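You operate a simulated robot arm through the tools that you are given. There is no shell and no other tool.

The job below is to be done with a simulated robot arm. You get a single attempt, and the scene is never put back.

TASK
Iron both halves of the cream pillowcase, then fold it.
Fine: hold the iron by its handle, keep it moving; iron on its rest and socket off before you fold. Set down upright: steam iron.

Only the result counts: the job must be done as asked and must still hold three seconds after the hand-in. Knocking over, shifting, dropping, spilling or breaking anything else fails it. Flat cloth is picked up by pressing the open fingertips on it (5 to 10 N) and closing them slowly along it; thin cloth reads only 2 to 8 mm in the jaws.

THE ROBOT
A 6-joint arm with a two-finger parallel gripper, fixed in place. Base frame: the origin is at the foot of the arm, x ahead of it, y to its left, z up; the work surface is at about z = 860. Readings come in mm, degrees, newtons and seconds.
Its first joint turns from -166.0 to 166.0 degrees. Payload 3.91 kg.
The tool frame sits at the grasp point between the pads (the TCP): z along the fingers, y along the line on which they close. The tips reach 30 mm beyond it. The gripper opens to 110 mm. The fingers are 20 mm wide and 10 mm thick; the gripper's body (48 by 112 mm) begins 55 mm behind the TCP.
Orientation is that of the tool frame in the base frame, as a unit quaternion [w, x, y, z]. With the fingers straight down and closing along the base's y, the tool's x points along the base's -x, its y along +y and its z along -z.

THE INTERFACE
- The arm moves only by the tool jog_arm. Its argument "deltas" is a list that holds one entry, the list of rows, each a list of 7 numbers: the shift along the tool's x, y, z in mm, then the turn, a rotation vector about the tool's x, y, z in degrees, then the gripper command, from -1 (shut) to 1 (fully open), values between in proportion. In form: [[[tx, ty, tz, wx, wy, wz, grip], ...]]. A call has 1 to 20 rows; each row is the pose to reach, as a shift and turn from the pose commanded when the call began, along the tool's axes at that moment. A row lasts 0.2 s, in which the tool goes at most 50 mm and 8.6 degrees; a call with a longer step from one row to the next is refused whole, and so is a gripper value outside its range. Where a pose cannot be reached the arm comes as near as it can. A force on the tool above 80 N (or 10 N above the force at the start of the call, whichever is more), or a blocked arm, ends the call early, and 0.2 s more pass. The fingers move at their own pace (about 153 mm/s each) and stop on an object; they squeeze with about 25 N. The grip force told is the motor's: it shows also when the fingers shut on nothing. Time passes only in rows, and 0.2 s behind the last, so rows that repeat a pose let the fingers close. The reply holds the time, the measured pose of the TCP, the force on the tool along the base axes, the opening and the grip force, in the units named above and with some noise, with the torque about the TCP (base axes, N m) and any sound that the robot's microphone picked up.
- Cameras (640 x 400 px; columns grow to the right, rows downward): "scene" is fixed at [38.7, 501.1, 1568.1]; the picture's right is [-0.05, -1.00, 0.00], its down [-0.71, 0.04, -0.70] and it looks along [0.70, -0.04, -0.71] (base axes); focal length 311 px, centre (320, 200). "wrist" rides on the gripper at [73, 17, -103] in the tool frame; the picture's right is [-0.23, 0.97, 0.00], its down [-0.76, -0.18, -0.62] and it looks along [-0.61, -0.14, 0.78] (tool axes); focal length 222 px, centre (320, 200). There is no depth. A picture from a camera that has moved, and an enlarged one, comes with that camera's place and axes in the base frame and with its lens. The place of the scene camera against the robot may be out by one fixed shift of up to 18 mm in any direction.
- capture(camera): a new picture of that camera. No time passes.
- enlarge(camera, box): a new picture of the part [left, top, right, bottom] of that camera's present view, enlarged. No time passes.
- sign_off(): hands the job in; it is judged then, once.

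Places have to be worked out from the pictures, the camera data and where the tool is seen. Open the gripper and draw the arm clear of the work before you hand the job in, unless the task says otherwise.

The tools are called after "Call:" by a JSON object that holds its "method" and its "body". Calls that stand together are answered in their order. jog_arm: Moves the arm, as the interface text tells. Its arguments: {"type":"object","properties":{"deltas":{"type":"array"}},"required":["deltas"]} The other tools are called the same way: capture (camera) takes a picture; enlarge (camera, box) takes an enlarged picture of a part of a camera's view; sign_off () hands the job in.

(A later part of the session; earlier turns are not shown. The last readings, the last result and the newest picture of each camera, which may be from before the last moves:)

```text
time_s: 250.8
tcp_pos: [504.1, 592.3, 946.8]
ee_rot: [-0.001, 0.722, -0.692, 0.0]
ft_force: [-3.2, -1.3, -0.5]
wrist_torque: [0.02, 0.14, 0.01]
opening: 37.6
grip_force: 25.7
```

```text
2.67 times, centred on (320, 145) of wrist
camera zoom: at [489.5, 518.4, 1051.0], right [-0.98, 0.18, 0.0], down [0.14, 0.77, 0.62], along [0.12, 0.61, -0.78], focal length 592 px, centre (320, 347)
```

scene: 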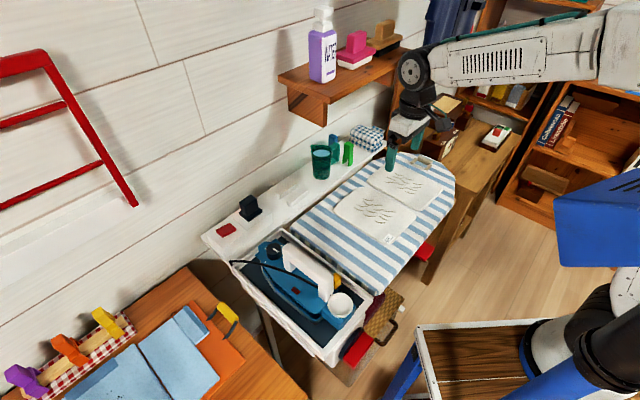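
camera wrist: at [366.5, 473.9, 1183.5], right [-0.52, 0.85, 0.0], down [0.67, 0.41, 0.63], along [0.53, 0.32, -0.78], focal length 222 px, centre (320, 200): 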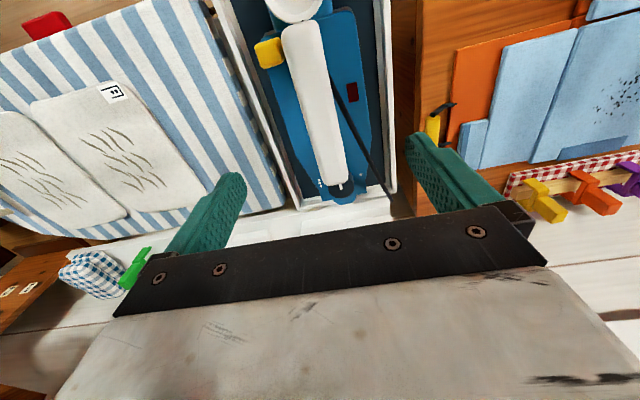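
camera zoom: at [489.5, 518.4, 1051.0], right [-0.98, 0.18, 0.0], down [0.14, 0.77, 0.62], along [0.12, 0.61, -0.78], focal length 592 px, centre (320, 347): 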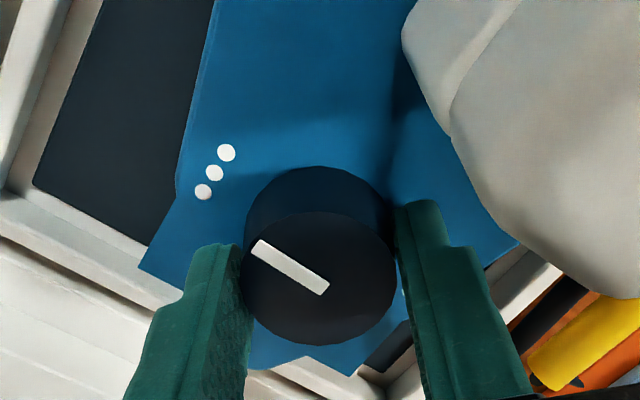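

At the three dots the lamp stays dark. I regrip and turn on to the two dots.

Call:
{"method": "jog_arm", "body": {"deltas": [[[0, 0, 0, 0, 0, 0, 0.0], [0, 0, 0, 0, 0, 0, 0.0], [0, 0, 0, 0, 0, 8, 0.0], [0, 0, 0, 0, 0, 16, 0.0], [0, 0, 0, 0, 0, 24, 0.0], [0, 0, 0, 0, 0, 32, 0.0], [0, 0, 0, 0, 0, 40, 0.0], [0, 0, 0, 0, 0, 48, 0.0], [0, 0, 0, 0, 0, 56, 0.0], [0, 0, 0, 0, 0, 64, 0.0], [0, 0, 0, 0, 0, 72, 0.0], [0, 0, 0, 0, 0, 80, 0.0], [0, 0, 0, 0, 0, 86, 0.0], [0, 0, 0, 0, 0, 86, -0.2], [0, 0, 0, 0, 0, 86, -0.35], [0, 0, 0, 0, 0, 86, -1], [0, 0, 0, 0, 0, 86, -1]]]}}

Call:
{"method": "enlarge", "body": {"camera": "scene", "box": [260, 230, 340, 310]}}

Call:
{"method": "jog_arm", "body": {"deltas": [[[0, 0, 0, 0, 0, -8, -1], [0, 0, 0, 0, 0, -16, -1], [0, 0, 0, 0, 0, -24, -1], [0, 0, 0, 0, 0, -32, -1], [0, 0, 0, 0, 0, -40, -1], [0, 0, 0, 0, 0, -48, -1], [0, 0, 0, 0, 0, -56, -1], [0, 0, 0, 0, 0, -64, -1], [0, 0, 0, 0, 0, -72, -1], [0, 0, 0, 0, 0, -80, -1], [0, 0, 0, 0, 0, -87, -1], [0, 0, 0, 0, 0, -87, -1]]]}}

Call:
{"method": "enlarge", "body": {"camera": "scene", "box": [260, 230, 340, 310]}}

Call:
{"method": "enlarge", "body": {"camera": "wrist", "box": [220, 70, 420, 220]}}

```text
time_s: 254.4
tcp_pos: [503.4, 590.6, 947.1]
ee_rot: [0.001, -0.056, 0.998, 0.001]
ft_force: [-0.2, -5.8, 0.1]
wrist_torque: [-0.21, 0.06, -0.02]
opening: 36.8
grip_force: 25.2
```

```text
5.00 times, centred on (300, 270) of scene
camera zoom: at [38.7, 501.1, 1568.1], right [-0.05, -1.0, 0.0], down [-0.71, 0.04, -0.7], along [0.7, -0.04, -0.71], focal length 1553 px, centre (420, -150)
```

zoom: 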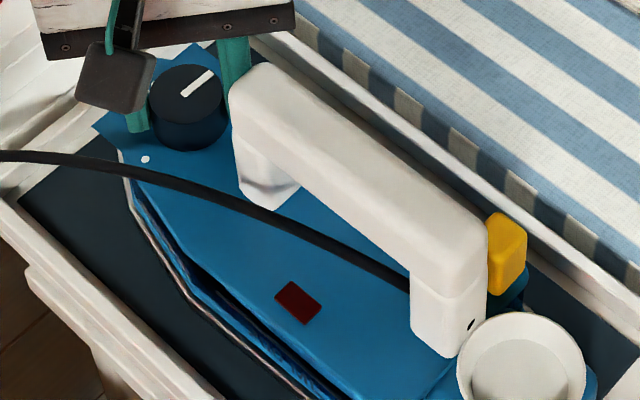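

```text
time_s: 257.0
tcp_pos: [502.5, 590.1, 947.5]
ee_rot: [-0.001, 0.728, -0.685, 0.0]
ft_force: [-2.3, 4.8, 2.2]
wrist_torque: [0.18, 0.09, -0.01]
opening: 37.0
grip_force: 24.9
```

```text
5.00 times, centred on (300, 270) of scene
camera zoom: at [38.7, 501.1, 1568.1], right [-0.05, -1.0, 0.0], down [-0.71, 0.04, -0.7], along [0.7, -0.04, -0.71], focal length 1553 px, centre (420, -150)
```

zoom: 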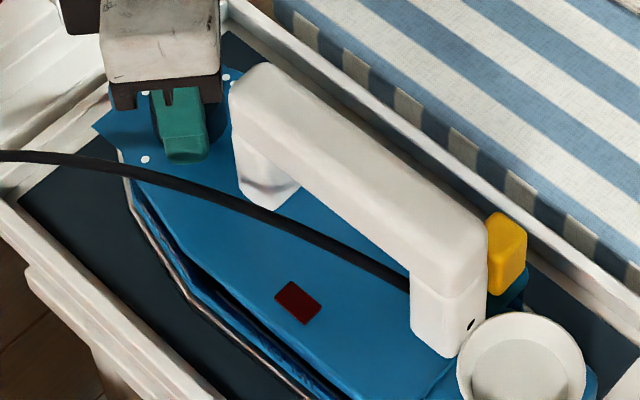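

```text
2.67 times, centred on (320, 145) of wrist
camera zoom: at [490.3, 518.3, 1051.3], right [-0.99, 0.17, 0.0], down [0.13, 0.77, 0.62], along [0.11, 0.62, -0.78], focal length 592 px, centre (320, 347)
```

zoom: 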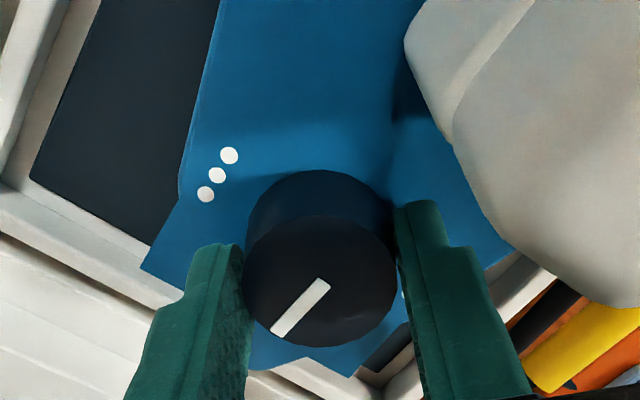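

Also dark at the two-dot end, so heat really only rises clockwise: this end is "off", and the two-dot step is with the line at the handle. I turn the dial back clockwise to that step in two grips.

Call:
{"method": "jog_arm", "body": {"deltas": [[[0, 0, 0, 0, 0, 8, -1], [0, 0, 0, 0, 0, 16, -1], [0, 0, 0, 0, 0, 24, -1], [0, 0, 0, 0, 0, 32, -1], [0, 0, 0, 0, 0, 40, -1], [0, 0, 0, 0, 0, 48, -1], [0, 0, 0, 0, 0, 56, -1], [0, 0, 0, 0, 0, 64, -1], [0, 0, 0, 0, 0, 72, -1], [0, 0, 0, 0, 0, 80, -1], [0, 0, 0, 0, 0, 87, -1], [0, 0, 0, 0, 0, 87, -1], [0, 0, 0, 0, 0, 87, 0.0], [0, 0, 0, 0, 0, 87, 0.0]]]}}

Call:
{"method": "jog_arm", "body": {"deltas": [[[0, 0, 0, 0, 0, -8, 0.0], [0, 0, 0, 0, 0, -16, 0.0], [0, 0, 0, 0, 0, -24, 0.0], [0, 0, 0, 0, 0, -32, 0.0], [0, 0, 0, 0, 0, -40, 0.0], [0, 0, 0, 0, 0, -48, 0.0], [0, 0, 0, 0, 0, -56, 0.0], [0, 0, 0, 0, 0, -64, 0.0], [0, 0, 0, 0, 0, -72, 0.0], [0, 0, 0, 0, 0, -80, 0.0], [0, 0, 0, 0, 0, -88, 0.0], [0, 0, 0, 0, 0, -88, -0.2], [0, 0, 0, 0, 0, -88, -0.35], [0, 0, 0, 0, 0, -88, -1], [0, 0, 0, 0, 0, -88, -1]]]}}

Call:
{"method": "jog_arm", "body": {"deltas": [[[0, 0, 0, 0, 0, 8, -1], [0, 0, 0, 0, 0, 16, -1], [0, 0, 0, 0, 0, 24, -1], [0, 0, 0, 0, 0, 32, -1], [0, 0, 0, 0, 0, 40, -1], [0, 0, 0, 0, 0, 48, -1], [0, 0, 0, 0, 0, 56, -1], [0, 0, 0, 0, 0, 64, -1], [0, 0, 0, 0, 0, 72, -1], [0, 0, 0, 0, 0, 80, -1], [0, 0, 0, 0, 0, 88, -1], [0, 0, 0, 0, 0, 92, -1], [0, 0, 0, 0, 0, 92, -1]]]}}

Call:
{"method": "enlarge", "body": {"camera": "scene", "box": [260, 230, 340, 310]}}

Call:
{"method": "enlarge", "body": {"camera": "wrist", "box": [220, 70, 420, 220]}}

```text
time_s: 260.0
tcp_pos: [504.7, 591.4, 948.6]
ee_rot: [0.0, -0.056, 0.998, 0.001]
ft_force: [0.6, -1.1, 0.6]
wrist_torque: [-0.01, -0.03, 0.0]
opening: 55.1
grip_force: 0.1
```

```text
time_s: 263.2
tcp_pos: [504.5, 590.6, 947.7]
ee_rot: [-0.001, 0.734, -0.68, 0.001]
ft_force: [-2.1, -1.4, -0.5]
wrist_torque: [-0.06, 0.08, -0.02]
opening: 36.9
grip_force: 25.2
```

```text
time_s: 266.0
tcp_pos: [503.9, 591.2, 947.7]
ee_rot: [0.0, -0.021, 1.0, 0.001]
ft_force: [-0.8, -1.9, 0.2]
wrist_torque: [-0.04, -0.06, 0.0]
opening: 37.3
grip_force: 25.2
```

```text
5.00 times, centred on (300, 270) of scene
camera zoom: at [38.7, 501.1, 1568.1], right [-0.05, -1.0, 0.0], down [-0.71, 0.04, -0.7], along [0.7, -0.04, -0.71], focal length 1553 px, centre (420, -150)
```

zoom: 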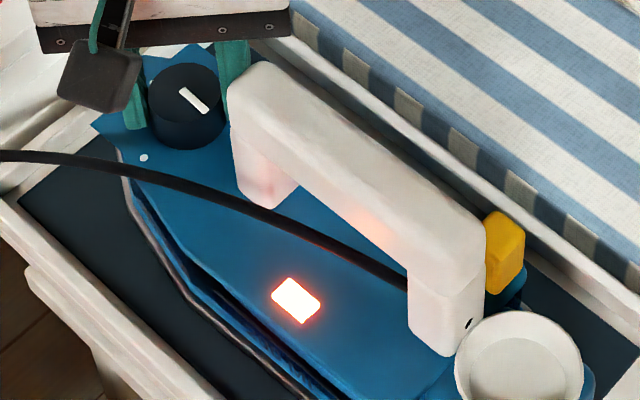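

```text
2.67 times, centred on (320, 145) of wrist
camera zoom: at [430.5, 605.8, 1051.2], right [0.19, 0.98, 0.0], down [0.77, -0.15, 0.62], along [0.61, -0.12, -0.78], focal length 592 px, centre (320, 347)
```

zoom: 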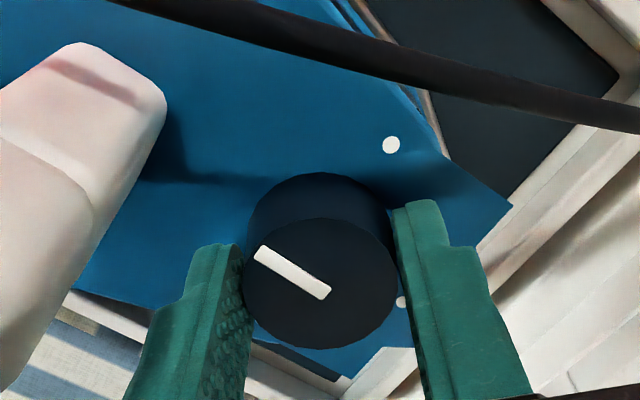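

The lamp is lit now with the line at the handle: this step is a heating position just below the hottest, i.e. the two-dot setting, as the label asks. I release the knob, rise and move above the handle.

Call:
{"method": "jog_arm", "body": {"deltas": [[[0, 0, 0, 0, 0, 0, 0.0], [0, 0, 0, 0, 0, 0, 0.0], [0, 0, -30, 0, 0, 0, 0.0], [0, 0, -60, 0, 0, -6, 0.0], [0, 0, -95, 0, 0, -14, 0.0], [20, -20, -120, 0, 0, -22, 0.3], [45, -43, -120, 0, 0, -30, 0.3], [65, -62, -120, 0, 0, -37, 0.3], [78.9, -74.5, -120, 0, 0, -42, 0.3], [78.9, -74.5, -120, 0, 0, -42, 0.3]]]}}

Call:
{"method": "capture", "body": {"camera": "wrist"}}

Call:
{"method": "enlarge", "body": {"camera": "scene", "box": [240, 220, 380, 340]}}

```text
time_s: 268.2
tcp_pos: [429.9, 515.7, 1069.2]
ee_rot: [0.001, -0.379, 0.925, 0.0]
ft_force: [-0.5, 0.3, 0.1]
wrist_torque: [0.01, 0.03, 0.01]
opening: 71.0
grip_force: 0.0
```

```text
taken
camera wrist: at [364.3, 475.9, 1172.1], right [-0.52, 0.85, 0.0], down [0.67, 0.41, 0.63], along [0.53, 0.33, -0.78], focal length 222 px, centre (320, 200)
```

wrist: 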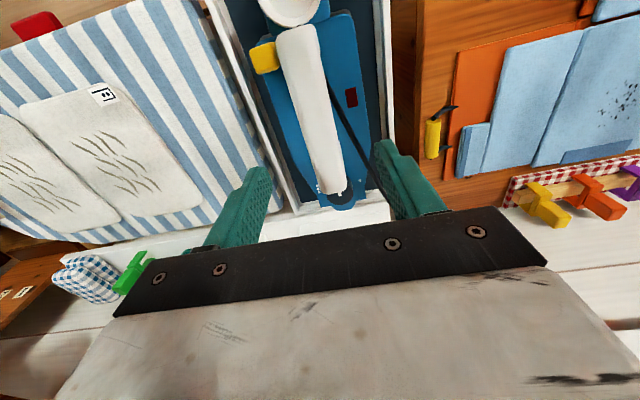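

```text
3.33 times, centred on (310, 280) of scene
camera zoom: at [38.7, 501.1, 1568.1], right [-0.05, -1.0, 0.0], down [-0.71, 0.04, -0.7], along [0.7, -0.04, -0.71], focal length 1036 px, centre (353, -67)
```

zoom: 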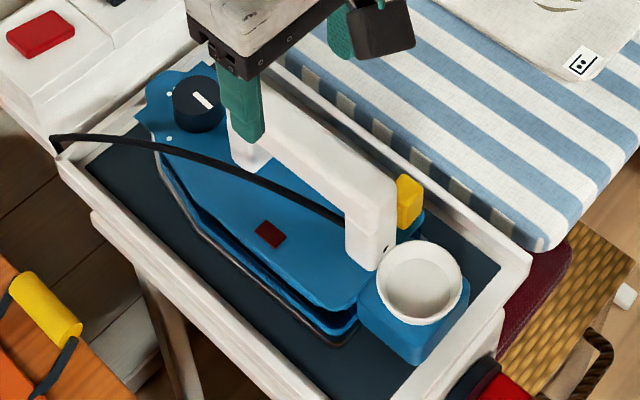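

The lamp has gone out again, so the iron is at the two-dot temperature. Before descending I check where the cord runs relative to the finger on the far side of the handle.

Call:
{"method": "enlarge", "body": {"camera": "wrist", "box": [260, 60, 420, 200]}}

Call:
{"method": "enlarge", "body": {"camera": "scene", "box": [260, 220, 340, 300]}}

```text
2.86 times, centred on (340, 130) of wrist
camera zoom: at [364.3, 475.9, 1172.1], right [-0.52, 0.85, 0.0], down [0.67, 0.41, 0.63], along [0.53, 0.33, -0.78], focal length 635 px, centre (263, 400)
```

zoom: 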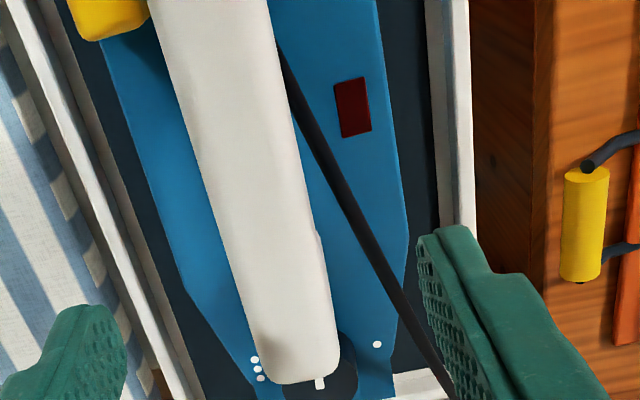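

```text
5.00 times, centred on (300, 260) of scene
camera zoom: at [38.7, 501.1, 1568.1], right [-0.05, -1.0, 0.0], down [-0.71, 0.04, -0.7], along [0.7, -0.04, -0.71], focal length 1553 px, centre (420, -100)
```

zoom: 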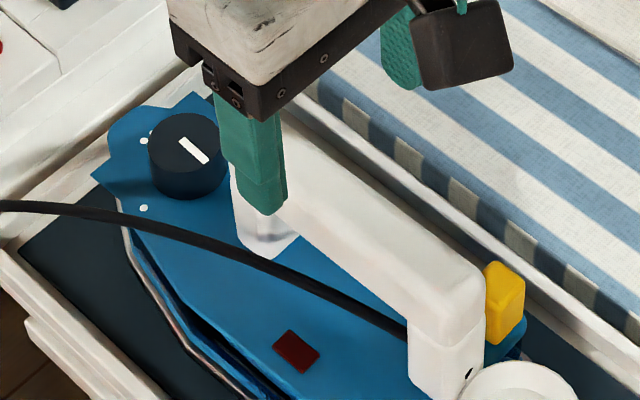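

The cord passes beside the handle at about z≈940, s≈-88, so I keep the fingertips above it: I descend only to TCP z≈978, where the pads still span the whole bar, then close on the handle.

Call:
{"method": "jog_arm", "body": {"deltas": [[[0, 0, 22, 0, 0, 0, 0.3], [0, 0, 45, 0, 0, 0, 0.3], [0, 0, 68, 0, 0, 0, 0.3], [0, 0, 91, 0, 0, 0, 0.3], [0, 0, 91, 0, 0, 0, 0.3]]]}}

Call:
{"method": "enlarge", "body": {"camera": "wrist", "box": [220, 60, 420, 220]}}

Call:
{"method": "enlarge", "body": {"camera": "scene", "box": [260, 220, 340, 300]}}

```text
time_s: 269.4
tcp_pos: [429.4, 513.8, 975.6]
ee_rot: [0.002, -0.378, 0.926, 0.0]
ft_force: [-0.5, -0.5, 0.4]
wrist_torque: [-0.01, 0.01, 0.01]
opening: 71.7
grip_force: 0.0
```

```text
2.50 times, centred on (320, 140) of wrist
camera zoom: at [364.7, 474.9, 1079.6], right [-0.52, 0.85, 0.0], down [0.67, 0.41, 0.63], along [0.53, 0.32, -0.78], focal length 555 px, centre (320, 350)
```

zoom: 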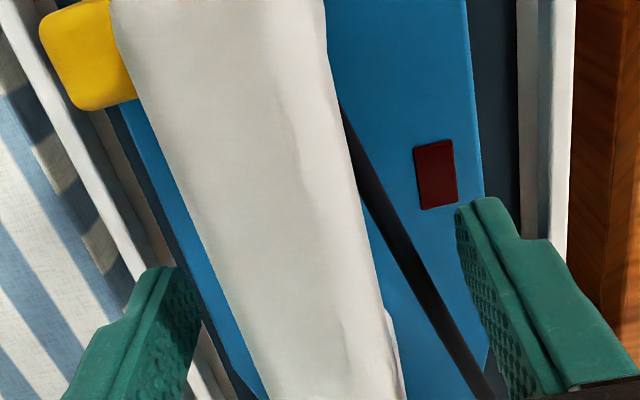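

```text
5.00 times, centred on (300, 260) of scene
camera zoom: at [38.7, 501.1, 1568.1], right [-0.05, -1.0, 0.0], down [-0.71, 0.04, -0.7], along [0.7, -0.04, -0.71], focal length 1553 px, centre (420, -100)
```

zoom: 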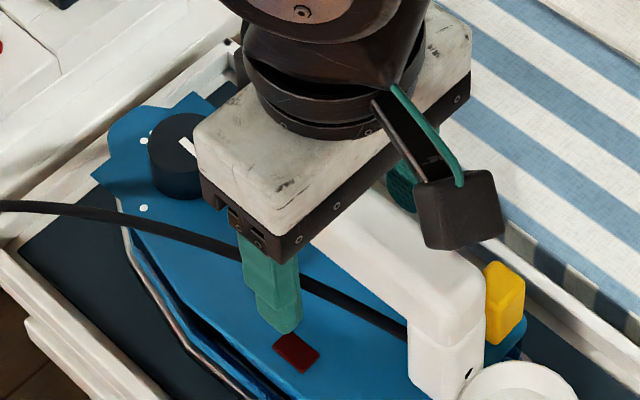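

The far finger hangs just outside the cord, nearly at its height. I raise 5 mm so the tips pass above the cord, then close on the bar.

Call:
{"method": "jog_arm", "body": {"deltas": [[[0, 0, -5, 0, 0, 0, 0.3], [0, 0, -5, 0, 0, 0, 0.1], [0, 0, -5, 0, 0, 0, -0.1], [0, 0, -5, 0, 0, 0, -0.3], [0, 0, -5, 0, 0, 0, -0.45], [0, 0, -5, 0, 0, 0, -0.8], [0, 0, -5, 0, 0, 0, -1], [0, 0, -5, 0, 0, 0, -1]]]}}

Call:
{"method": "enlarge", "body": {"camera": "wrist", "box": [220, 60, 420, 220]}}

Call:
{"method": "enlarge", "body": {"camera": "scene", "box": [260, 220, 340, 300]}}

```text
time_s: 271.2
tcp_pos: [429.2, 513.4, 981.7]
ee_rot: [0.001, -0.378, 0.926, 0.0]
ft_force: [-3.3, 4.5, 0.1]
wrist_torque: [0.2, 0.02, 0.46]
opening: 28.2
grip_force: 25.1
```

```text
2.50 times, centred on (320, 140) of wrist
camera zoom: at [364.2, 475.3, 1084.8], right [-0.52, 0.85, 0.0], down [0.67, 0.41, 0.63], along [0.53, 0.33, -0.78], focal length 555 px, centre (320, 350)
```

zoom: 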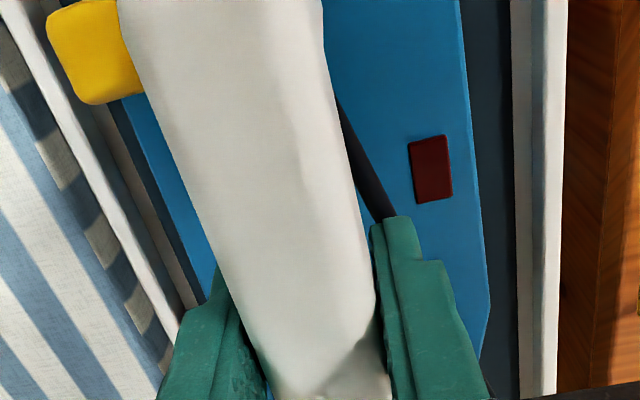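

```text
5.00 times, centred on (300, 260) of scene
camera zoom: at [38.7, 501.1, 1568.1], right [-0.05, -1.0, 0.0], down [-0.71, 0.04, -0.7], along [0.7, -0.04, -0.71], focal length 1553 px, centre (420, -100)
```

zoom: 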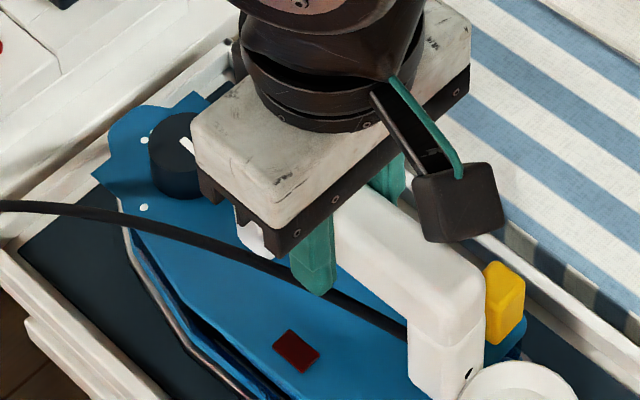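

The handle is gripped at 28.2 mm with the cord free beneath the finger. I lift 10 mm slowly and read the load and torque.

Call:
{"method": "jog_arm", "body": {"deltas": [[[0, 0, -3, 0, 0, 0, -1], [0, 0, -6, 0, 0, 0, -1], [0, 0, -10, 0, 0, 0, -1], [0, 0, -10, 0, 0, 0, -1]]]}}

Call:
{"method": "enlarge", "body": {"camera": "scene", "box": [230, 220, 390, 350]}}

```text
time_s: 272.2
tcp_pos: [429.1, 513.3, 991.5]
ee_rot: [0.0, -0.378, 0.926, -0.001]
ft_force: [-0.4, 0.6, -10.4]
wrist_torque: [-0.06, 0.1, 0.0]
opening: 28.0
grip_force: 25.2
```

```text
3.08 times, centred on (310, 285) of scene
camera zoom: at [38.7, 501.1, 1568.1], right [-0.05, -1.0, 0.0], down [-0.71, 0.04, -0.7], along [0.7, -0.04, -0.71], focal length 956 px, centre (351, -62)
```

zoom: 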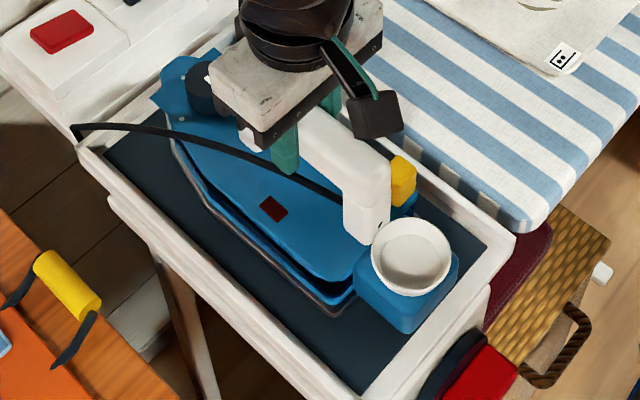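

The iron hangs balanced (10.4 N, almost no torque). I lift it clear of the tray rim and carry it along the board above the near half.

Call:
{"method": "jog_arm", "body": {"deltas": [[[0, 0, -10, 0, 0, 0, -1], [0, 0, -22, 0, 0, 0, -1], [0, 0, -36, 0, 0, 0, -1], [0, 0, -50, 0, 0, 0, -1], [0, 0, -60, 0, 0, 0, -1], [0, -10, -60, 0, 0, 0, -1], [0, -25, -60, 0, 0, 0, -1], [0, -50, -60, 0, 0, 0, -1], [0, -80, -60, 0, 0, 0, -1], [0, -110, -60, 0, 0, 0, -1], [0, -140, -60, 0, 0, 0, -1], [0, -170, -60, 0, 0, 0, -1], [0, -195, -60, 0, 0, 0, -1], [0, -210, -60, 0, 0, 0, -1]]]}}

Call:
{"method": "capture", "body": {"camera": "scene"}}

Call:
{"method": "capture", "body": {"camera": "wrist"}}

```text
time_s: 275.2
tcp_pos: [574.9, 362.6, 1050.8]
ee_rot: [0.001, -0.378, 0.926, -0.001]
ft_force: [0.5, -0.1, -11.3]
wrist_torque: [-0.08, 0.1, 0.02]
opening: 28.0
grip_force: 24.8
```

```text
taken
```

scene: 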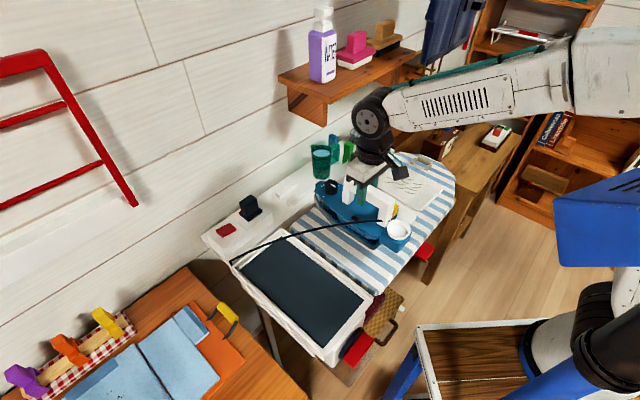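

```text
taken
camera wrist: at [510.4, 324.3, 1154.7], right [-0.52, 0.85, 0.0], down [0.67, 0.41, 0.62], along [0.53, 0.32, -0.78], focal length 222 px, centre (320, 200)
```

wrist: 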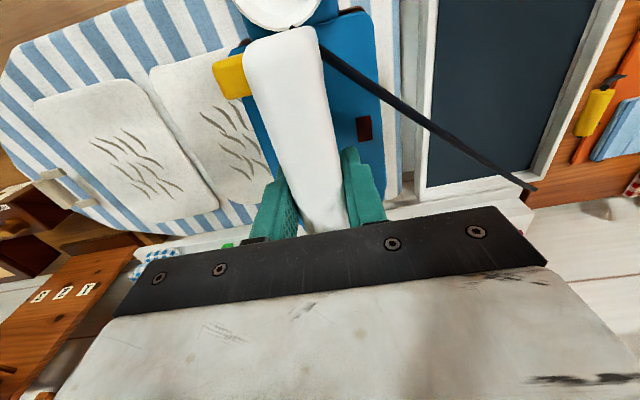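

The iron hangs level and the cord trails freely. I move over the near half and go down to about 25 mm above the expected contact.

Call:
{"method": "jog_arm", "body": {"deltas": [[[0, -20, 8, 0, 0, 0, -1], [0, -45, 18, 0, 0, 0, -1], [0, -70, 28, 0, 0, 0, -1], [0, -87, 38, 0, 0, 0, -1], [0, -87, 42, 0, 0, 0, -1]]]}}

Call:
{"method": "capture", "body": {"camera": "wrist"}}

Call:
{"method": "enlarge", "body": {"camera": "scene", "box": [290, 140, 470, 260]}}

```text
time_s: 276.4
tcp_pos: [636.8, 299.8, 1010.2]
ee_rot: [0.001, -0.379, 0.926, 0.0]
ft_force: [0.0, -0.5, -10.7]
wrist_torque: [-0.1, 0.08, 0.0]
opening: 27.7
grip_force: 25.2
```

```text
taken
camera wrist: at [572.2, 262.0, 1113.0], right [-0.52, 0.85, 0.0], down [0.67, 0.41, 0.62], along [0.53, 0.32, -0.78], focal length 222 px, centre (320, 200)
```

wrist: 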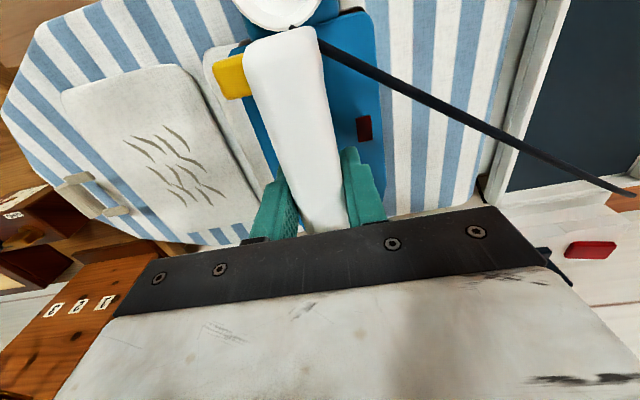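

```text
3.33 times, centred on (380, 200) of scene
camera zoom: at [38.7, 501.1, 1568.1], right [-0.05, -1.0, 0.0], down [-0.71, 0.04, -0.7], along [0.7, -0.04, -0.71], focal length 1036 px, centre (120, 200)
```

zoom: 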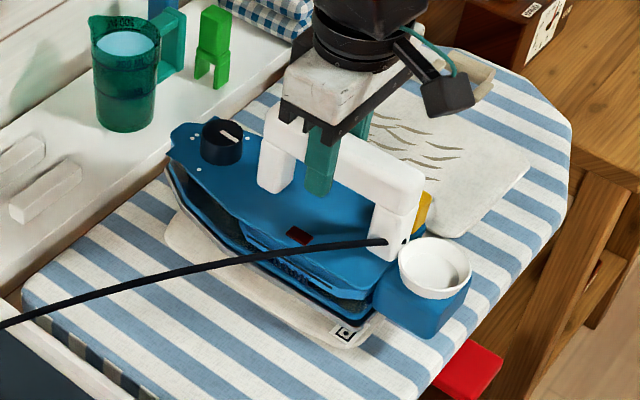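

The iron is level about 25 mm above the near half. I lower it in small steps while moving sideways, watching for contact.

Call:
{"method": "jog_arm", "body": {"deltas": [[[0, -12, 6, 0, 0, 0, -1], [0, -25, 12, 0, 0, 0, -1], [0, -38, 17, 0, 0, 0, -1]]]}}

Call:
{"method": "jog_arm", "body": {"deltas": [[[0, 12, 2, 0, 0, 0, -1], [0, 25, 4, 0, 0, 0, -1], [0, 38, 6, 0, 0, 0, -1]]]}}

```text
time_s: 277.2
tcp_pos: [661.9, 273.6, 993.2]
ee_rot: [0.002, -0.378, 0.926, 0.0]
ft_force: [-0.4, 0.6, -10.6]
wrist_torque: [-0.06, 0.12, -0.02]
opening: 28.0
grip_force: 24.9
```

```text
time_s: 278.0
tcp_pos: [636.6, 300.8, 987.9]
ee_rot: [0.003, -0.378, 0.926, 0.001]
ft_force: [11.4, -6.0, 31.7]
wrist_torque: [-0.33, -0.11, 0.26]
opening: 27.8
grip_force: 25.0
```

Contact reached at about TCP z≈989 (a bit firm at ~40 N). I ease up 2 mm and keep the iron moving across the near half.

Call:
{"method": "jog_arm", "body": {"deltas": [[[0, -18, -2, 0, 0, 0, -1], [0, -36, -2, 0, 0, 0, -1], [0, -54, -2, 0, 0, 0, -1], [0, -72, -2, 0, 0, 0, -1]]]}}

Call:
{"method": "jog_arm", "body": {"deltas": [[[0, 18, 0, 0, 0, 0, -1], [0, 36, 0, 0, 0, 0, -1], [0, 54, 0, 0, 0, 0, -1], [0, 72, 0, 0, 0, 0, -1], [0, 90, 0, 0, 0, 0, -1]]]}}

Call:
{"method": "enlarge", "body": {"camera": "scene", "box": [290, 140, 470, 260]}}

```text
time_s: 279.0
tcp_pos: [683.4, 248.8, 988.8]
ee_rot: [0.001, -0.378, 0.926, -0.001]
ft_force: [-4.6, 13.4, 10.3]
wrist_torque: [0.18, 0.64, 0.34]
opening: 32.5
grip_force: 24.5
```

```text
time_s: 280.2
tcp_pos: [622.7, 314.4, 988.3]
ee_rot: [0.0, -0.377, 0.926, 0.0]
ft_force: [0.4, -0.3, -11.5]
wrist_torque: [-0.13, 0.1, 0.01]
opening: 28.0
grip_force: 24.8
```

```text
3.33 times, centred on (380, 200) of scene
camera zoom: at [38.7, 501.1, 1568.1], right [-0.05, -1.0, 0.0], down [-0.71, 0.04, -0.7], along [0.7, -0.04, -0.71], focal length 1036 px, centre (120, 200)
```

zoom: 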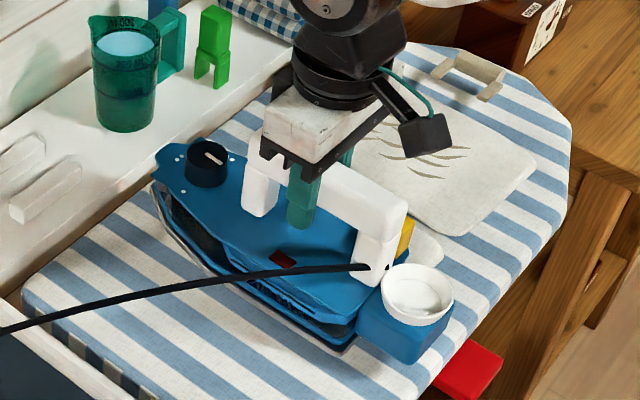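

The last pass ended without contact (force back to the plain weight), and the grip momentarily read 32.5 mm, so I look closely at the iron and cloth before going on.

Call:
{"method": "jog_arm", "body": {"deltas": [[[0, 0, -15, 0, 0, 0, -1], [0, 20, -40, 0, 0, 0, -1], [0, 60, -55, 0, 0, 0, -1]]]}}

Call:
{"method": "capture", "body": {"camera": "wrist"}}

Call:
{"method": "enlarge", "body": {"camera": "scene", "box": [290, 140, 470, 260]}}

```text
time_s: 281.0
tcp_pos: [583.1, 356.7, 1040.8]
ee_rot: [0.001, -0.378, 0.926, 0.0]
ft_force: [-0.2, -1.0, -12.0]
wrist_torque: [-0.08, 0.1, 0.02]
opening: 28.0
grip_force: 25.0
```

```text
taken
camera wrist: at [519.3, 319.0, 1144.7], right [-0.52, 0.86, 0.0], down [0.67, 0.4, 0.62], along [0.53, 0.32, -0.78], focal length 222 px, centre (320, 200)
```

wrist: 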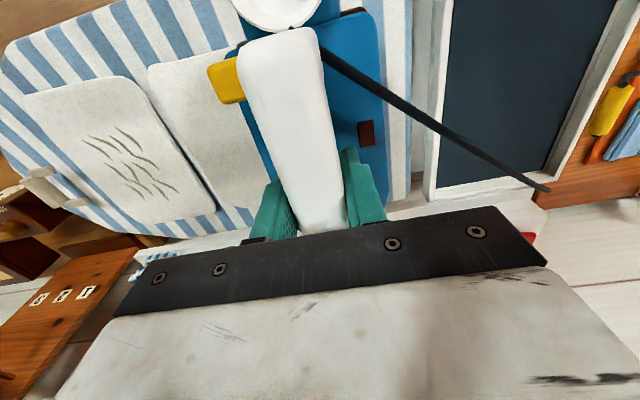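

```text
3.33 times, centred on (380, 200) of scene
camera zoom: at [38.7, 501.1, 1568.1], right [-0.05, -1.0, 0.0], down [-0.71, 0.04, -0.7], along [0.7, -0.04, -0.71], focal length 1036 px, centre (120, 200)
```

zoom: 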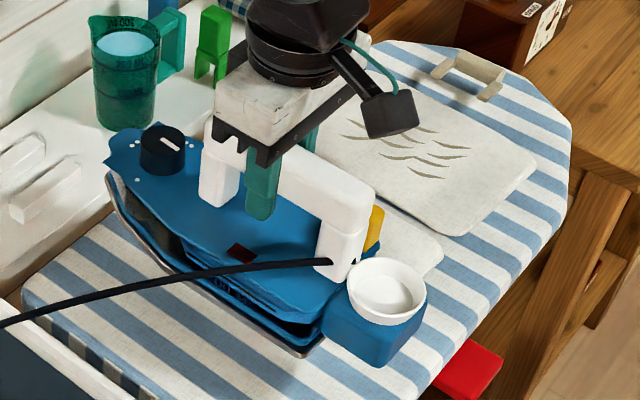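

The part of the near half that is visible already shows no creases. I draw the iron further back to see the whole half.

Call:
{"method": "jog_arm", "body": {"deltas": [[[0, 30, 0, 0, 0, 0, -1], [0, 60, 0, 0, 0, 0, -1], [0, 90, 0, 0, 0, 0, -1]]]}}

Call:
{"method": "capture", "body": {"camera": "wrist"}}

Call:
{"method": "enlarge", "body": {"camera": "scene", "box": [290, 140, 470, 260]}}

```text
time_s: 281.8
tcp_pos: [518.4, 420.9, 1042.4]
ee_rot: [0.002, -0.378, 0.926, 0.0]
ft_force: [0.7, -0.7, -11.5]
wrist_torque: [-0.08, 0.08, -0.02]
opening: 27.7
grip_force: 25.2
```

```text
taken
camera wrist: at [454.2, 384.0, 1146.1], right [-0.52, 0.85, 0.0], down [0.67, 0.41, 0.62], along [0.53, 0.32, -0.78], focal length 222 px, centre (320, 200)
```

wrist: 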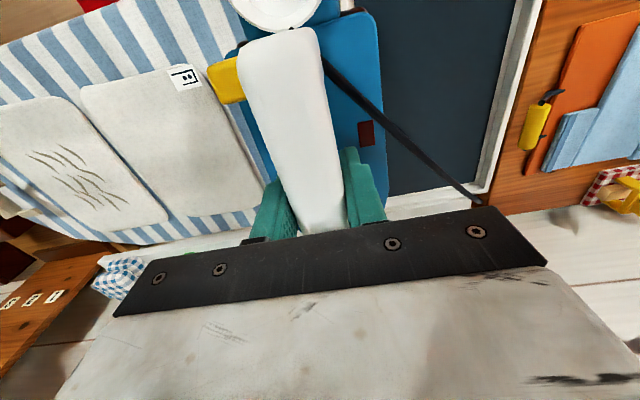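

```text
3.33 times, centred on (380, 200) of scene
camera zoom: at [38.7, 501.1, 1568.1], right [-0.05, -1.0, 0.0], down [-0.71, 0.04, -0.7], along [0.7, -0.04, -0.71], focal length 1036 px, centre (120, 200)
```

zoom: 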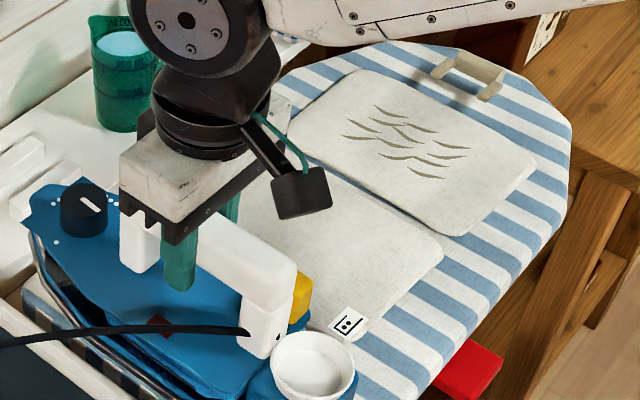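

All creases on the near half have vanished. The odd grip reading came as the sole's leading edge caught the far half's border, so I will iron the far half on its own, staying within its edges; I carry the iron over it now.

Call:
{"method": "jog_arm", "body": {"deltas": [[[0, -15, 0, 0, 0, 0, -1], [0, -40, 0, 0, 0, 0, -1], [0, -70, 0, 0, 0, 0, -1], [0, -105, 0, 0, 0, 0, -1], [0, -140, 0, 0, 0, 0, -1], [0, -175, 0, 0, 0, 0, -1], [0, -210, 0, 0, 0, 0, -1], [0, -245, 0, 0, 0, 0, -1], [0, -280, 0, 0, 0, 0, -1], [0, -315, 0, 0, 0, 0, -1], [0, -340, 5, 0, 0, 0, -1], [0, -355, 20, 0, 0, 0, -1], [0, -360, 32, 0, 0, 0, -1]]]}}

Call:
{"method": "enlarge", "body": {"camera": "scene", "box": [320, 110, 480, 230]}}

Call:
{"method": "capture", "body": {"camera": "wrist"}}

```text
time_s: 284.6
tcp_pos: [770.3, 165.5, 1013.7]
ee_rot: [0.0, -0.378, 0.926, 0.001]
ft_force: [-1.1, -0.3, -10.3]
wrist_torque: [-0.1, 0.1, 0.01]
opening: 28.4
grip_force: 25.1
```

```text
3.33 times, centred on (400, 170) of scene
camera zoom: at [38.7, 501.1, 1568.1], right [-0.05, -1.0, 0.0], down [-0.71, 0.04, -0.7], along [0.7, -0.04, -0.71], focal length 1036 px, centre (53, 300)
```

zoom: 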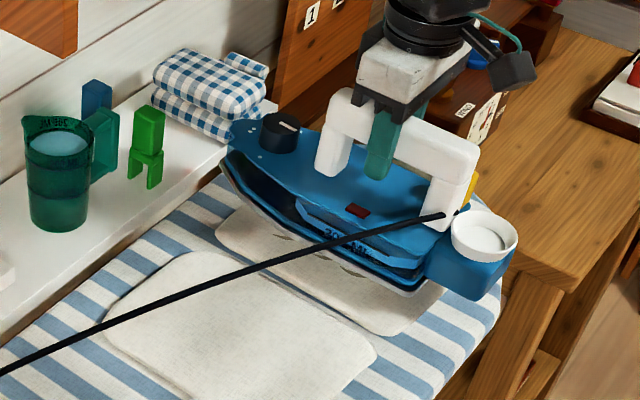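

```text
taken
camera wrist: at [706.2, 126.1, 1116.4], right [-0.52, 0.85, 0.0], down [0.67, 0.41, 0.62], along [0.53, 0.32, -0.78], focal length 222 px, centre (320, 200)
```

wrist: 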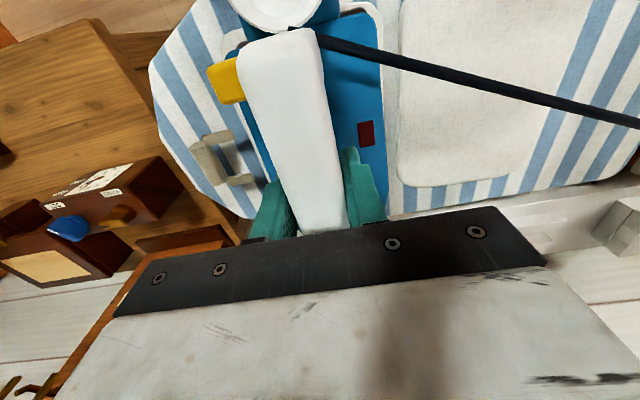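

The iron is level above the far half, clear of the peg. I lower it while moving sideways, to about z≈989.

Call:
{"method": "jog_arm", "body": {"deltas": [[[0, 8, 7, 0, 0, 0, -1], [0, 16, 14, 0, 0, 0, -1], [0, 22, 19, 0, 0, 0, -1], [0, 10, 21, 0, 0, 0, -1], [0, -4, 22.5, 0, 0, 0, -1], [0, -18, 24, 0, 0, 0, -1]]]}}

```text
time_s: 286.0
tcp_pos: [784.7, 150.7, 986.9]
ee_rot: [0.001, -0.378, 0.926, 0.0]
ft_force: [0.6, 0.3, -9.9]
wrist_torque: [-0.08, 0.1, 0.02]
opening: 27.9
grip_force: 25.2
```

No contact yet at z≈987. I keep moving and lower a little further.

Call:
{"method": "jog_arm", "body": {"deltas": [[[0, 12, 1, 0, 0, 0, -1], [0, 24, 2, 0, 0, 0, -1], [0, 36, 3, 0, 0, 0, -1]]]}}

Call:
{"method": "jog_arm", "body": {"deltas": [[[0, -12, 0, 0, 0, 0, -1], [0, -24, 1, 0, 0, 0, -1], [0, -36, 1.5, 0, 0, 0, -1]]]}}

```text
time_s: 286.8
tcp_pos: [758.9, 174.5, 984.5]
ee_rot: [0.003, -0.378, 0.926, 0.0]
ft_force: [4.8, -1.2, 0.0]
wrist_torque: [-0.43, 0.44, 0.17]
opening: 27.8
grip_force: 24.4
```

```text
time_s: 287.6
tcp_pos: [783.0, 150.0, 984.2]
ee_rot: [0.002, -0.378, 0.926, 0.001]
ft_force: [-4.6, 6.8, 11.0]
wrist_torque: [0.17, 0.79, -0.22]
opening: 28.1
grip_force: 25.2
```

Gentle contact now (~20 N). I iron the far half with continuous small strokes, then lift off.

Call:
{"method": "jog_arm", "body": {"deltas": [[[0, 13, 0, 0, 0, 0, -1], [5, 26, 0, 0, 0, 0, -1], [10, 38, 0, 0, 0, 0, -1], [5, 26, 0, 0, 0, 0, -1], [-4, 13, 0, 0, 0, 0, -1], [-10, 0, 0, 0, 0, 0, -1], [-5, -9, 0, 0, 0, 0, -1], [5, 2, 0, 0, 0, 0, -1], [10, 14, 0, 0, 0, 0, -1], [5, 26, 0, 0, 0, 0, -1], [-4, 36, 0, 0, 0, 0, -1], [-6, 26, -6, 0, 0, 0, -1], [0, 16, -20, 0, 0, 0, -1], [0, 6, -40, 0, 0, 0, -1]]]}}

Call:
{"method": "jog_arm", "body": {"deltas": [[[0, 30, 0, 0, 0, 0, -1], [0, 70, 0, 0, 0, 0, -1], [0, 110, -10, 0, 0, 0, -1], [0, 150, -20, 0, 0, 0, -1], [0, 190, -20, 0, 0, 0, -1], [0, 220, -20, 0, 0, 0, -1]]]}}

Call:
{"method": "capture", "body": {"camera": "wrist"}}

Call:
{"method": "enlarge", "body": {"camera": "scene", "box": [290, 130, 470, 260]}}

```text
time_s: 290.6
tcp_pos: [779.8, 155.5, 1021.9]
ee_rot: [0.001, -0.379, 0.925, 0.0]
ft_force: [0.1, 1.1, -10.7]
wrist_torque: [-0.08, 0.09, 0.03]
opening: 27.9
grip_force: 25.2
```

```text
time_s: 292.0
tcp_pos: [624.3, 312.2, 1043.1]
ee_rot: [0.001, -0.377, 0.926, 0.0]
ft_force: [0.8, 0.2, -10.2]
wrist_torque: [-0.13, 0.05, 0.02]
opening: 27.6
grip_force: 25.6
```

```text
taken
camera wrist: at [560.7, 274.3, 1145.3], right [-0.52, 0.86, 0.0], down [0.67, 0.4, 0.62], along [0.53, 0.32, -0.78], focal length 222 px, centre (320, 200)
```

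wrist: 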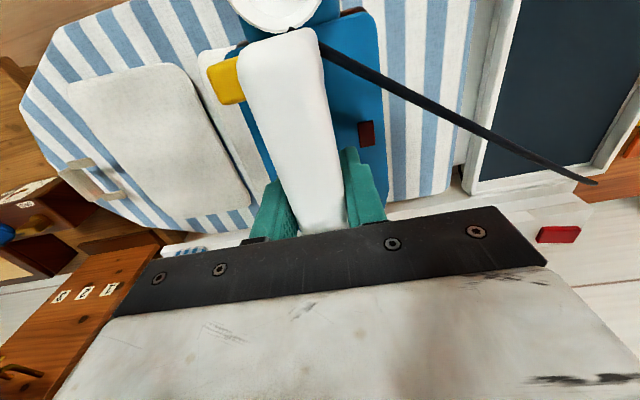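

```text
3.08 times, centred on (380, 195) of scene
camera zoom: at [38.7, 501.1, 1568.1], right [-0.05, -1.0, 0.0], down [-0.71, 0.04, -0.7], along [0.7, -0.04, -0.71], focal length 956 px, centre (135, 215)
```

zoom: 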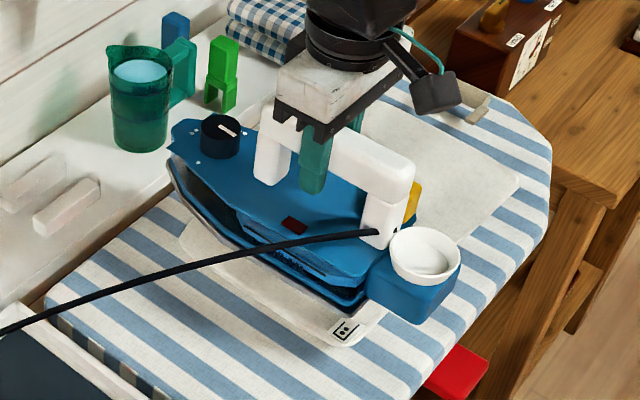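

Both halves are now crease-free. I give the near half one more short moving pass (its borders got less contact), staying within its edges, then lift off.

Call:
{"method": "jog_arm", "body": {"deltas": [[[0, -8, 14, 0, 0, 0, -1], [0, -16, 28, 0, 0, 0, -1], [0, -26, 42, 0, 0, 0, -1], [0, -36, 50, 0, 0, 0, -1], [0, -46, 53, 0, 0, 0, -1], [0, -56, 54.5, 0, 0, 0, -1], [6, -64, 54.5, 0, 0, 0, -1], [8, -52, 54.5, 0, 0, 0, -1], [2, -38, 54.5, 0, 0, 0, -1], [-5, -24, 54.5, 0, 0, 0, -1], [-8, -12, 54.5, 0, 0, 0, -1], [-4, -22, 54.5, 0, 0, 0, -1], [2, -36, 54.5, 0, 0, 0, -1], [0, -48, 48, 0, 0, 0, -1], [0, -44, 30, 0, 0, 0, -1], [0, -30, 10, 0, 0, 0, -1], [0, -10, 0, 0, 0, 0, -1]]]}}

Call:
{"method": "capture", "body": {"camera": "scene"}}

```text
time_s: 295.6
tcp_pos: [631.7, 305.4, 1042.3]
ee_rot: [0.001, -0.378, 0.926, 0.0]
ft_force: [0.1, -0.7, -10.4]
wrist_torque: [-0.1, 0.11, -0.02]
opening: 27.9
grip_force: 24.6
```

```text
taken
```

scene: 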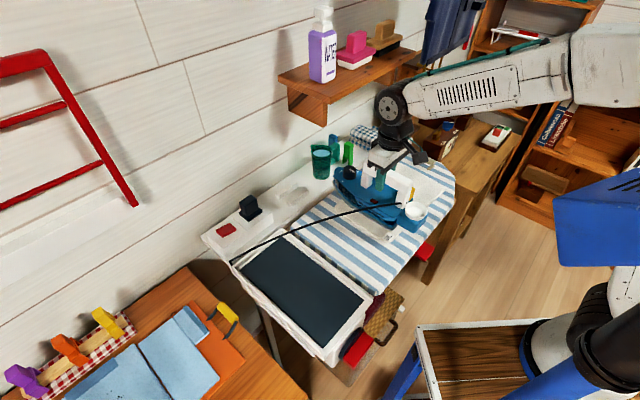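

I carry the iron back above the tray, to the spot where I picked it up.

Call:
{"method": "jog_arm", "body": {"deltas": [[[0, 12, 0, 0, 0, 0, -1], [0, 34, 0, 0, 0, 0, -1], [0, 62, 0, 0, 0, 0, -1], [0, 92, 0, 0, 0, 0, -1], [0, 122, 0, 0, 0, 0, -1], [0, 152, 0, 0, 0, 0, -1], [0, 182, 0, 0, 0, 0, -1], [0, 212, 0, 0, 0, 0, -1], [0, 240, 0, 0, 0, 0, -1], [0, 265, 0, 0, 0, 0, -1], [-0.8, 282, 0, 0, 0, 0, -1], [-0.8, 290.3, 0, 0, 0, 0, -1], [-0.8, 290.3, 0, 0, 0, 0, -1]]]}}

Call:
{"method": "enlarge", "body": {"camera": "scene", "box": [220, 200, 400, 350]}}

Call:
{"method": "capture", "body": {"camera": "wrist"}}

```text
time_s: 298.4
tcp_pos: [427.7, 514.5, 1040.8]
ee_rot: [0.001, -0.378, 0.926, 0.0]
ft_force: [0.1, -0.5, -10.3]
wrist_torque: [-0.11, 0.09, 0.01]
opening: 27.8
grip_force: 24.8
```

```text
2.67 times, centred on (310, 275) of scene
camera zoom: at [38.7, 501.1, 1568.1], right [-0.05, -1.0, 0.0], down [-0.71, 0.04, -0.7], along [0.7, -0.04, -0.71], focal length 828 px, centre (347, 0)
```

zoom: 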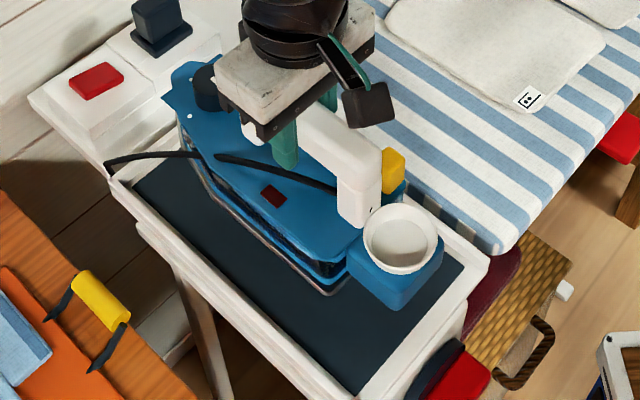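

```text
taken
camera wrist: at [363.9, 475.9, 1145.4], right [-0.52, 0.85, 0.0], down [0.67, 0.41, 0.62], along [0.53, 0.32, -0.78], focal length 222 px, centre (320, 200)
```

wrist: 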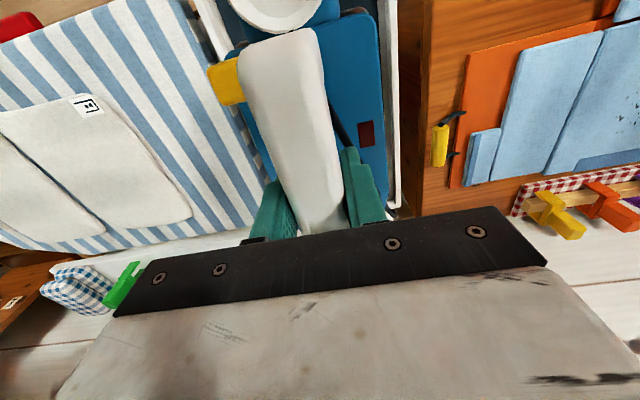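

The iron hangs over its old place. I lower it gently onto the mat.

Call:
{"method": "jog_arm", "body": {"deltas": [[[0, 0, 12, 0, 0, 0, -1], [0, 0, 24, 0, 0, 0, -1], [0, 0, 36, 0, 0, 0, -1], [0, 0, 46, 0, 0, 0, -1], [0, 0, 52, 0, 0, 0, -1], [0, 0, 55, 0, 0, 0, -1]]]}}

Call:
{"method": "jog_arm", "body": {"deltas": [[[0, 0, 1.5, 0, 0, 0, -1], [0, 0, 3, 0, 0, 0, -1], [0, 0, 4, 0, 0, 0, -1]]]}}

```text
time_s: 299.8
tcp_pos: [430.6, 512.3, 988.2]
ee_rot: [0.0, -0.377, 0.926, 0.0]
ft_force: [0.4, -0.2, -11.1]
wrist_torque: [-0.07, 0.08, 0.01]
opening: 27.9
grip_force: 24.9
```

```text
time_s: 300.6
tcp_pos: [430.0, 512.5, 984.8]
ee_rot: [0.001, -0.377, 0.926, 0.001]
ft_force: [-0.6, -0.4, -10.5]
wrist_torque: [-0.07, 0.12, 0.02]
opening: 28.0
grip_force: 25.2
```

Not down yet (still full weight at z≈985). I continue in 1 mm steps.

Call:
{"method": "jog_arm", "body": {"deltas": [[[0, 0, 1, 0, 0, 0, -1], [0, 0, 2, 0, 0, 0, -1], [0, 0, 3, 0, 0, 0, -1]]]}}

Call:
{"method": "jog_arm", "body": {"deltas": [[[0, 0, 0.5, 0, 0, 0, -1], [0, 0, 1, 0, 0, 0, -1]]]}}

```text
time_s: 301.4
tcp_pos: [430.8, 513.6, 981.2]
ee_rot: [0.001, -0.377, 0.926, 0.0]
ft_force: [0.2, -0.4, -10.9]
wrist_torque: [-0.12, 0.12, 0.02]
opening: 27.9
grip_force: 24.8
```

```text
time_s: 302.0
tcp_pos: [430.3, 514.4, 979.3]
ee_rot: [0.001, -0.378, 0.926, 0.001]
ft_force: [1.1, 0.3, -9.9]
wrist_torque: [-0.07, 0.07, 0.02]
opening: 28.0
grip_force: 25.1
```

Still almost the full weight; the handle slid a few mm in the grip during pressing, so the floor comes a little lower. I continue down in small steps.

Call:
{"method": "jog_arm", "body": {"deltas": [[[0, 0, 1, 0, 0, 0, -1], [0, 0, 2, 0, 0, 0, -1]]]}}

Call:
{"method": "jog_arm", "body": {"deltas": [[[0, 0, 0.7, 0, 0, 0, -1], [0, 0, 1.2, 0, 0, 0, -1]]]}}

```text
time_s: 302.6
tcp_pos: [430.6, 513.8, 977.7]
ee_rot: [0.0, -0.378, 0.926, 0.001]
ft_force: [0.3, -0.7, -10.3]
wrist_torque: [-0.09, 0.11, -0.05]
opening: 28.1
grip_force: 25.9
```

```text
time_s: 303.2
tcp_pos: [429.2, 513.4, 977.7]
ee_rot: [0.001, -0.378, 0.926, 0.0]
ft_force: [-0.7, -0.4, -9.9]
wrist_torque: [-0.09, 0.09, -0.01]
opening: 27.9
grip_force: 25.3
```

Call:
{"method": "enlarge", "body": {"camera": "scene", "box": [230, 220, 390, 350]}}

Call:
{"method": "jog_arm", "body": {"deltas": [[[0, 0, 1, 0, 0, 0, -1], [0, 0, 2, 0, 0, 0, -1]]]}}

```text
3.08 times, centred on (310, 285) of scene
camera zoom: at [38.7, 501.1, 1568.1], right [-0.05, -1.0, 0.0], down [-0.71, 0.04, -0.7], along [0.7, -0.04, -0.71], focal length 956 px, centre (351, -62)
```

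zoom: 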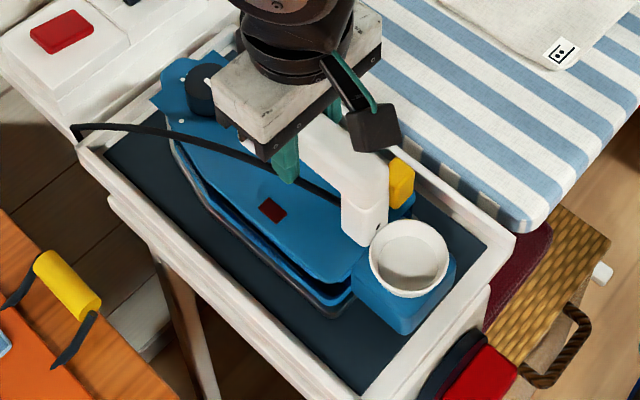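

```text
time_s: 303.8
tcp_pos: [430.3, 514.2, 975.3]
ee_rot: [0.001, -0.378, 0.926, 0.0]
ft_force: [0.0, 1.1, -11.2]
wrist_torque: [-0.12, 0.1, 0.01]
opening: 28.0
grip_force: 25.5
```

The iron still hangs free at z≈975 (full weight). I continue lowering 1 mm per step, reading the force.

Call:
{"method": "jog_arm", "body": {"deltas": [[[0, 0, 1, 0, 0, 0, -1], [0, 0, 2, 0, 0, 0, -1]]]}}

Call:
{"method": "jog_arm", "body": {"deltas": [[[0, 0, 1, 0, 0, 0, -1], [0, 0, 1.5, 0, 0, 0, -1]]]}}

```text
time_s: 304.4
tcp_pos: [429.3, 514.7, 974.5]
ee_rot: [0.002, -0.378, 0.926, 0.0]
ft_force: [4.1, -1.7, -1.4]
wrist_torque: [-0.53, 0.54, 0.28]
opening: 28.1
grip_force: 24.9
```

```text
time_s: 305.0
tcp_pos: [430.2, 513.7, 973.6]
ee_rot: [0.002, -0.378, 0.926, 0.001]
ft_force: [8.1, 1.9, 17.2]
wrist_torque: [-0.6, 0.05, 0.03]
opening: 27.9
grip_force: 24.7
```

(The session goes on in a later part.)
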